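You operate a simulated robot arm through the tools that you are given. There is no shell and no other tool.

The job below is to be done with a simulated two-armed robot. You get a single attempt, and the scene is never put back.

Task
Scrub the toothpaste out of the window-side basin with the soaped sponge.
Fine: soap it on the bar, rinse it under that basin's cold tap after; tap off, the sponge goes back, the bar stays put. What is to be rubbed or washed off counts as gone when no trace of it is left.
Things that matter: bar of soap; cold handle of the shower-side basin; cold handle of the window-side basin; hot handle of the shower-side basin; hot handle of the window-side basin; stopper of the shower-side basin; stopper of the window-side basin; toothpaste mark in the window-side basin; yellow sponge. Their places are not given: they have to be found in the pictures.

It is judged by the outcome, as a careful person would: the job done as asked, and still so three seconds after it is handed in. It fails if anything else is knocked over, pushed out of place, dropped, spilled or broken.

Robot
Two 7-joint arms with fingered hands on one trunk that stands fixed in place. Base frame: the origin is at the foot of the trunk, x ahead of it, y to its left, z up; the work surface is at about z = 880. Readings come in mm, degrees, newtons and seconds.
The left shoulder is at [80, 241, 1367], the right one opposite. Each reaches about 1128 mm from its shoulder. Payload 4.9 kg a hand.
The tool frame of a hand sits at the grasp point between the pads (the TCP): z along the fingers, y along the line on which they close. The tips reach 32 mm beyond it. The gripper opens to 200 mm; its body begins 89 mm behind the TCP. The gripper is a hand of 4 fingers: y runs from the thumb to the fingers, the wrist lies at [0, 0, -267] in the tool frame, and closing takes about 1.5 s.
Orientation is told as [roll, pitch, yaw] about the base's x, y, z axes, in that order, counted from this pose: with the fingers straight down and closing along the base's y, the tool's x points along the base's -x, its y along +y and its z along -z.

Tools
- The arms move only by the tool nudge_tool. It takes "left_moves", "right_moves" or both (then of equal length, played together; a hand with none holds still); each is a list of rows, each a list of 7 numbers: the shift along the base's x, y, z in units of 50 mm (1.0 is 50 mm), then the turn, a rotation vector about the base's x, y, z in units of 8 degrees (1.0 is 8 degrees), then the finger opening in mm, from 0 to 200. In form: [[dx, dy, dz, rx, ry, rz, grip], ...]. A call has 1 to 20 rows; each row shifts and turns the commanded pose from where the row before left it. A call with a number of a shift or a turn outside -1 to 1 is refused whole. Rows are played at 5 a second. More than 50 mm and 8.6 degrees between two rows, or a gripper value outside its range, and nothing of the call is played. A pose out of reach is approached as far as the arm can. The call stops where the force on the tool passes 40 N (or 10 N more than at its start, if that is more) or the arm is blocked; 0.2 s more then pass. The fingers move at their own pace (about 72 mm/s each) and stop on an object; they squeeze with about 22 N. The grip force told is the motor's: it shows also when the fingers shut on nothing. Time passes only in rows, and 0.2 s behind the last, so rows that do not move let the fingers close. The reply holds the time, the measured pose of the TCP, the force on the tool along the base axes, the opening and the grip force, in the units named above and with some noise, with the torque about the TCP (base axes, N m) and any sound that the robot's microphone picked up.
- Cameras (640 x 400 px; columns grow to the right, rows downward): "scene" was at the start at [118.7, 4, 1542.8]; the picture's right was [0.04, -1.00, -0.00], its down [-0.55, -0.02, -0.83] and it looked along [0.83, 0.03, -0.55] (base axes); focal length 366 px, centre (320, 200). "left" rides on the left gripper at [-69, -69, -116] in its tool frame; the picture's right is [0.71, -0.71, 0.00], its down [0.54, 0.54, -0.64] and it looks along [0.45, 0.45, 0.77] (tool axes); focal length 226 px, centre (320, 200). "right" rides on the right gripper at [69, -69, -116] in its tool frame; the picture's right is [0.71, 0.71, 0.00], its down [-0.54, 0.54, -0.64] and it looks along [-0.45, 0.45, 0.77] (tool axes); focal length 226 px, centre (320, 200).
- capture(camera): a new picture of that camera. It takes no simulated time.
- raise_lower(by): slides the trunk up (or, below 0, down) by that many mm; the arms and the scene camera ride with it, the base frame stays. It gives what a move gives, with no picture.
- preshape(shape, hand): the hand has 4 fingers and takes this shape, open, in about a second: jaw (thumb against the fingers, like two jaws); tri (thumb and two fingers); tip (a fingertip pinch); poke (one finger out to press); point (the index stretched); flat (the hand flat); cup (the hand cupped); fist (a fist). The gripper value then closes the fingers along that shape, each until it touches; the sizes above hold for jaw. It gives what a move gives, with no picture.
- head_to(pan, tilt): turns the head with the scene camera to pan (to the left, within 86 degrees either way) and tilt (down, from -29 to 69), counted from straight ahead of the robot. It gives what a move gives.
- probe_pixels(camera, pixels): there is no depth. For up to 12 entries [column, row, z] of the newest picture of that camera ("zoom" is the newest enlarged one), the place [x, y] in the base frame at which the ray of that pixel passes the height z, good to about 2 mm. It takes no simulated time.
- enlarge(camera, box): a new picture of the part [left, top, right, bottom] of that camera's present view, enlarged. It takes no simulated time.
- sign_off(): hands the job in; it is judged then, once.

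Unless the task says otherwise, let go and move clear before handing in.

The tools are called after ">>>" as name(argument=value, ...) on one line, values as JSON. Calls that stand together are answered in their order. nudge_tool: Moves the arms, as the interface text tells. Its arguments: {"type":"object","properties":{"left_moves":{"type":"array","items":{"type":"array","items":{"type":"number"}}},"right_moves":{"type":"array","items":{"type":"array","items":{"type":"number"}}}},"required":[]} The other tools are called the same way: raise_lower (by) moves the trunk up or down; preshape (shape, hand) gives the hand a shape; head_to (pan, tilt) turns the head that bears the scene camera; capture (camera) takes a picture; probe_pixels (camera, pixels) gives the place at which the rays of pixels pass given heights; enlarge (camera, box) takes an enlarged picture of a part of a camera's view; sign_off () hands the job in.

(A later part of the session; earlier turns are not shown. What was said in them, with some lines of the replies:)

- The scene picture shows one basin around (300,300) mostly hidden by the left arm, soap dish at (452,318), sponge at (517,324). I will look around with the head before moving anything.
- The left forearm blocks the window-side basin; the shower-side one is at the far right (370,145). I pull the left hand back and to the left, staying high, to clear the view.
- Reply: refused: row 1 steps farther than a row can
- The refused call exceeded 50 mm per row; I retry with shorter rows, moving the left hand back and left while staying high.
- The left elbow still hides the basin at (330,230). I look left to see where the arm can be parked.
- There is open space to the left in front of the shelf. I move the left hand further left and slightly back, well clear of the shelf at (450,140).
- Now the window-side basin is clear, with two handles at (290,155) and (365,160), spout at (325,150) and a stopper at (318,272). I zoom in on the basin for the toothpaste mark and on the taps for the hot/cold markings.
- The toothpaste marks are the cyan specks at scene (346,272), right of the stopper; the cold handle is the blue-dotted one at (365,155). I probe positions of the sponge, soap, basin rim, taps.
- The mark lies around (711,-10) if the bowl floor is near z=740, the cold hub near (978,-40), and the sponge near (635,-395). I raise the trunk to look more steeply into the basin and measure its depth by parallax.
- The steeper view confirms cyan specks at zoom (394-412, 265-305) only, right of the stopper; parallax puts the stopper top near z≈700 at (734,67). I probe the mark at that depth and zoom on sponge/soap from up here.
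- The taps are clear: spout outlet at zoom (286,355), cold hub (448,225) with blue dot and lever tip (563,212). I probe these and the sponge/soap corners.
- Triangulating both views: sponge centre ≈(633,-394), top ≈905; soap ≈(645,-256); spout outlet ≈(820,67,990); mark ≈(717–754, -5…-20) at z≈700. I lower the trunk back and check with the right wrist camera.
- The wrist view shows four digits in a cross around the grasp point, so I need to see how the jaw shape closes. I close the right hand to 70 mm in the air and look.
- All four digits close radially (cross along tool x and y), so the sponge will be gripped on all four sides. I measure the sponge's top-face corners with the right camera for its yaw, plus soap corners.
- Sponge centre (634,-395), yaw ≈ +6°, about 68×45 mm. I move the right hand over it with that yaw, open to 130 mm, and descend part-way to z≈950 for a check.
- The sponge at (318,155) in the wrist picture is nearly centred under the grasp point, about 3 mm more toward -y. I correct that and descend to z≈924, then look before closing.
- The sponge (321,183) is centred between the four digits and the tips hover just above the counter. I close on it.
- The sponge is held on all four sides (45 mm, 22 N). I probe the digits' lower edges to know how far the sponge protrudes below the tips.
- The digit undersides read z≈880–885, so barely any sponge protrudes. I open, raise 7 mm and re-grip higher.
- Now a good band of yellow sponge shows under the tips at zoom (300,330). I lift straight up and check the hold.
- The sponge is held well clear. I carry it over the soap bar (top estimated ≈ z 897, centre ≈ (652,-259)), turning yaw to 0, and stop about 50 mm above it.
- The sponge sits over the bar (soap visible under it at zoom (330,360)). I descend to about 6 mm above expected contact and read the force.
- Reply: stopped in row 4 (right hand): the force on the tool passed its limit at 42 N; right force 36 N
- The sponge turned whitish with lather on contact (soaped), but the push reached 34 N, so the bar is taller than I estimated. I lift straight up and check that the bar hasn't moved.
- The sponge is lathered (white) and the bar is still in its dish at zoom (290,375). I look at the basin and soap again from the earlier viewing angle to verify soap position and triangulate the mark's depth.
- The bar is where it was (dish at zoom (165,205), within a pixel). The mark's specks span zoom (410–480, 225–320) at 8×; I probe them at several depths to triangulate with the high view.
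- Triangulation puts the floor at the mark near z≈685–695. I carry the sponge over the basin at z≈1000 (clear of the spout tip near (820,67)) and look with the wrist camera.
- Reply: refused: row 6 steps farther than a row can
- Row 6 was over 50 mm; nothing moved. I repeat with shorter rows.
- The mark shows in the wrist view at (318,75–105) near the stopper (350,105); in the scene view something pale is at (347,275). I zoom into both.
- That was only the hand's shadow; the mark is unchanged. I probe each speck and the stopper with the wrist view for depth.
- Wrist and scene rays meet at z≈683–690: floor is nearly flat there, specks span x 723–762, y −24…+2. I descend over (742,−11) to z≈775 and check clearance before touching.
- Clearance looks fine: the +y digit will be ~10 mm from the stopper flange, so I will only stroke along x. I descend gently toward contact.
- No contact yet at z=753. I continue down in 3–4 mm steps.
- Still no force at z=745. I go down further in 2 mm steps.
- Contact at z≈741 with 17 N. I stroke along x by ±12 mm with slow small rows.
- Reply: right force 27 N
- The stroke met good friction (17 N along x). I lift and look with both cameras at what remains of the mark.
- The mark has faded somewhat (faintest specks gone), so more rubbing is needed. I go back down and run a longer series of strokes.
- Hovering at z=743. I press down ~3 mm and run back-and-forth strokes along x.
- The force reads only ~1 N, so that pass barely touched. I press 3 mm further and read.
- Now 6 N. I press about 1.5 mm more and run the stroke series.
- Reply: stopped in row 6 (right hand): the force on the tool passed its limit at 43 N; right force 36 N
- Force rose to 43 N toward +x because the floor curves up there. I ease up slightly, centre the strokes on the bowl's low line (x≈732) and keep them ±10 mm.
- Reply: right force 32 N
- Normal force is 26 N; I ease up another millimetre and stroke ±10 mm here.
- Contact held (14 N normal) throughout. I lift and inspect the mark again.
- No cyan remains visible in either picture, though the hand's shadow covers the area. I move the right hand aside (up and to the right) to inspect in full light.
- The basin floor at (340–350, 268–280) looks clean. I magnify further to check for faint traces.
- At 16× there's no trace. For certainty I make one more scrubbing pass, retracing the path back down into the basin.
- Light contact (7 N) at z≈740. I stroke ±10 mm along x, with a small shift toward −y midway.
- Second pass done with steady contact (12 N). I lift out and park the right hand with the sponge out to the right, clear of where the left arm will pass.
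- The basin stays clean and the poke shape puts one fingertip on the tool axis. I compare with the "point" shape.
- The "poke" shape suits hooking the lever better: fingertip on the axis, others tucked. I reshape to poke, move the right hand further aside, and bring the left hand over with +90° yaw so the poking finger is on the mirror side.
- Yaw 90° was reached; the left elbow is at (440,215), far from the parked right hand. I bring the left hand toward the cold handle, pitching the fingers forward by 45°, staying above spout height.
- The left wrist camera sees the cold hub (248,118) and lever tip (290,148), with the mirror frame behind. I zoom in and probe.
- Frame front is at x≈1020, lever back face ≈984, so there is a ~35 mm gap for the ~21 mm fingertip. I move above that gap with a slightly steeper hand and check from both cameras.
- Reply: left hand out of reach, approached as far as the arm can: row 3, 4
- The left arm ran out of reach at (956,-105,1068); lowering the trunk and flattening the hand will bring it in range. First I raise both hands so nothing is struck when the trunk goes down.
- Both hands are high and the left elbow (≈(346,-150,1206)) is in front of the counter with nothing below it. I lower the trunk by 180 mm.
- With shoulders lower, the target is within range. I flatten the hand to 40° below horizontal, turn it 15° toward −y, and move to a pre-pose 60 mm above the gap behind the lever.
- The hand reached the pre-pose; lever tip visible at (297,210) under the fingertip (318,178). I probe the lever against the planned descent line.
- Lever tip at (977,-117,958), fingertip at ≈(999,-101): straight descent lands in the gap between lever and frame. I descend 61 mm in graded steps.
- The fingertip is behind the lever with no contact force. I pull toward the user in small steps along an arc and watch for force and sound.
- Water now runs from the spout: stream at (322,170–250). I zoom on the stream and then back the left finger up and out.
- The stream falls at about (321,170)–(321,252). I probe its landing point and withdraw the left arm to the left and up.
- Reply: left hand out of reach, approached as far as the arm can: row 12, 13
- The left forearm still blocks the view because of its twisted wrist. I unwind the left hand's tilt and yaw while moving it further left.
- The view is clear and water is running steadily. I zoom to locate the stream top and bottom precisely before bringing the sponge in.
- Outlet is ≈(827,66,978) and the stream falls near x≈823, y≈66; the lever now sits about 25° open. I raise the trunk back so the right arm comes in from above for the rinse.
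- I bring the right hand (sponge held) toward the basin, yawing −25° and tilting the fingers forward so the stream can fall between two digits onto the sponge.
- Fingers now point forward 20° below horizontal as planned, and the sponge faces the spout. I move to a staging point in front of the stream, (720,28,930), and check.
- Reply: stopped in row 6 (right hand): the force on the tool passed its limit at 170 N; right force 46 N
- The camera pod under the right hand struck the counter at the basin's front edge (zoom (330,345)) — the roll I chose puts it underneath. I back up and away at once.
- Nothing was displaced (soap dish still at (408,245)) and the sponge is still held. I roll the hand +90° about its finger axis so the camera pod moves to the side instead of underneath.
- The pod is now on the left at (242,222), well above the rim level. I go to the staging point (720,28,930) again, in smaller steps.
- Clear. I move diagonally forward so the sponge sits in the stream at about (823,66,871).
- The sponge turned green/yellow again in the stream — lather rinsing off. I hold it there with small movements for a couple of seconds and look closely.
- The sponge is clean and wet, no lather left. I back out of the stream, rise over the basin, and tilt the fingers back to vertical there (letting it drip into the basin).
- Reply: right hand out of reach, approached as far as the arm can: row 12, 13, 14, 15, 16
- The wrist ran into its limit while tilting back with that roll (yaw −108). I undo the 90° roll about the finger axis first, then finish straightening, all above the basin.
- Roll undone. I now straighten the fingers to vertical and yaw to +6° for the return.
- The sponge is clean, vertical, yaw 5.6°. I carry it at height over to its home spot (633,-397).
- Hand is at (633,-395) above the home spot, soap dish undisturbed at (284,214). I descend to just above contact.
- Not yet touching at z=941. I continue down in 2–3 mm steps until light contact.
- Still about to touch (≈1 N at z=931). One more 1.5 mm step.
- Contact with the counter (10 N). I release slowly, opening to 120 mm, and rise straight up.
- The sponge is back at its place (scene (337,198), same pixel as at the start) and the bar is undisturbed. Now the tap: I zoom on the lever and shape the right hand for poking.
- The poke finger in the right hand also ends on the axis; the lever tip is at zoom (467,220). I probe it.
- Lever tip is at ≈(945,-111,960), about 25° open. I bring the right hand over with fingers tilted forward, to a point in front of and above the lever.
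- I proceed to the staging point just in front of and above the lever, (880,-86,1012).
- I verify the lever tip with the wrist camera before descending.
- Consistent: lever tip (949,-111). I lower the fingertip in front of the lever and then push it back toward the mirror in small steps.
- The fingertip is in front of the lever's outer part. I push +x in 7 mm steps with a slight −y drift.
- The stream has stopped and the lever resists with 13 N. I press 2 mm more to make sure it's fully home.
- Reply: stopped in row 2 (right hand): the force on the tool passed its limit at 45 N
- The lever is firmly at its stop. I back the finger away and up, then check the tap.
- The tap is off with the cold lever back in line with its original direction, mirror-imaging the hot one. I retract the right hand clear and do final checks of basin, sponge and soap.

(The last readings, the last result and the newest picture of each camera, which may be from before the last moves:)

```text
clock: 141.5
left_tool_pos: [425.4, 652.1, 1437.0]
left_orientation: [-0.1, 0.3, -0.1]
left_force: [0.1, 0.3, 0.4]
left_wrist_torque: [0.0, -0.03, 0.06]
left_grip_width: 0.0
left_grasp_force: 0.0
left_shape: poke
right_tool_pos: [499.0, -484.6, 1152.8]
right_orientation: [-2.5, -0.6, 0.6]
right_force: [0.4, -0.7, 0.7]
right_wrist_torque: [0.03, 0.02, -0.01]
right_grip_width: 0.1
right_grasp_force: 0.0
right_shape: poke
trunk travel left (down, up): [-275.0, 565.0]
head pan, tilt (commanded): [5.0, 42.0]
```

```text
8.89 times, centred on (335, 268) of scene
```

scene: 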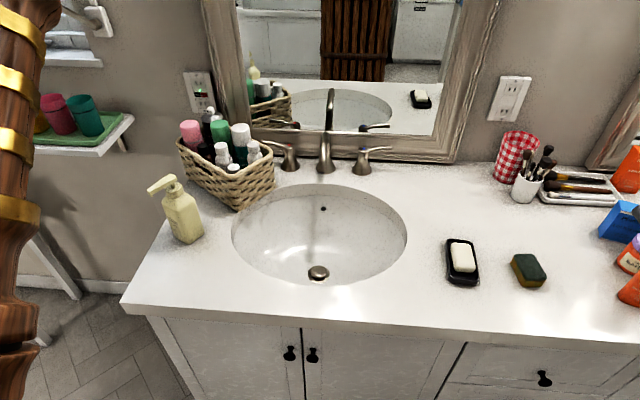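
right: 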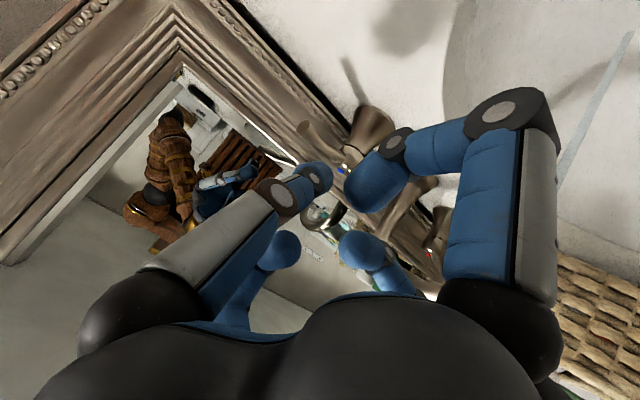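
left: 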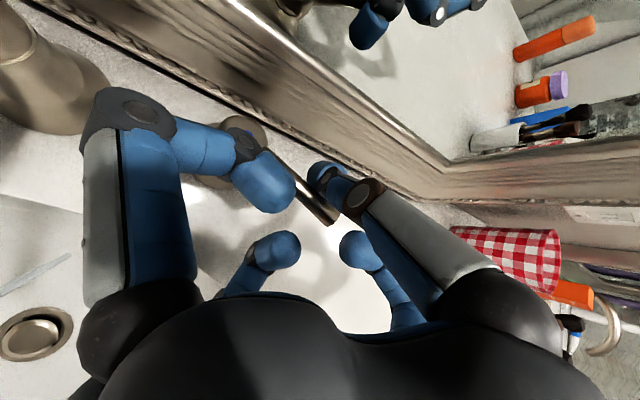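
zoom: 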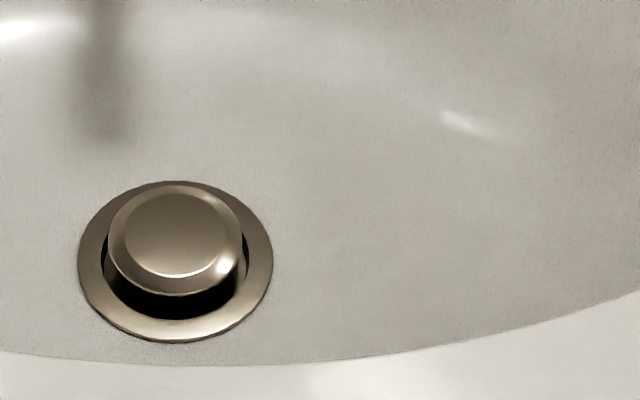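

Everything matches the starting picture: sponge corners within ~1–2 mm, bar in place, basin spotless. One last comparison of the tap with its initial view.

>>> enlarge(camera="scene", box=[260, 120, 420, 220])

>>> head_to(pan=-40, tilt=40)

>>> capture(camera="scene")

```text
4.00 times, centred on (340, 170) of scene
```

zoom: 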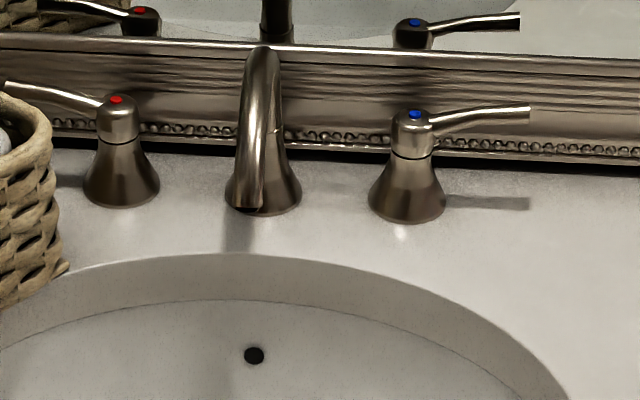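

```text
clock: 142.6
left_tool_pos: [423.6, 652.7, 1436.5]
left_orientation: [-0.1, 0.4, -0.1]
left_force: [0.3, 0.1, 0.0]
left_wrist_torque: [0.0, -0.01, 0.01]
left_grip_width: 0.0
left_grasp_force: 0.0
left_shape: poke
right_tool_pos: [497.7, -485.5, 1152.9]
right_orientation: [-2.5, -0.5, 0.7]
right_force: [-0.3, 0.0, 0.5]
right_wrist_torque: [-0.02, -0.02, 0.03]
right_grip_width: 0.1
right_grasp_force: 0.1
right_shape: poke
trunk travel left (down, up): [-275.0, 565.0]
head pan, tilt (commanded): [-40.0, 40.0]
```

```text
taken
```

scene: 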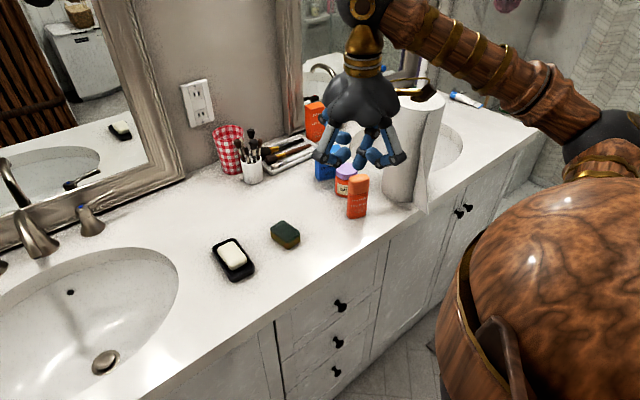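

The cold lever tip at zoom (530,113) is at its starting pixel, no water runs, and all other items stand as before with both hands clear. I hand the job in.

>>> sign_off()

```text
The job is handed in.
```

The toothpaste is gone from the window-side basin: no trace shows in the magnified pictures. The job is handed in.

- **Soap:** I pressed the sponge onto the bar until it lathered. The bar and its dish are where they were.
- **Rinse:** I rinsed the sponge under that basin's cold tap until no lather was left.
- **Tap:** It is off, with the cold lever back at its starting position. No water is running.
- **Sponge:** It is back on the counter within about 2 mm of its original spot, at the same angle. It is still wet.

**Contacts:**
- While I was moving in to rinse, the camera pod on the right hand hit the counter's front edge and the force peaked at 170 N. I backed off and changed the hand's roll. Nothing moved, the sponge stayed in the hand, and I saw no damage in the pictures.
- The sponge met the bar harder than I meant, at about 42 N.
- The last push closing the tap reached about 45 N, with the lever against its stop.
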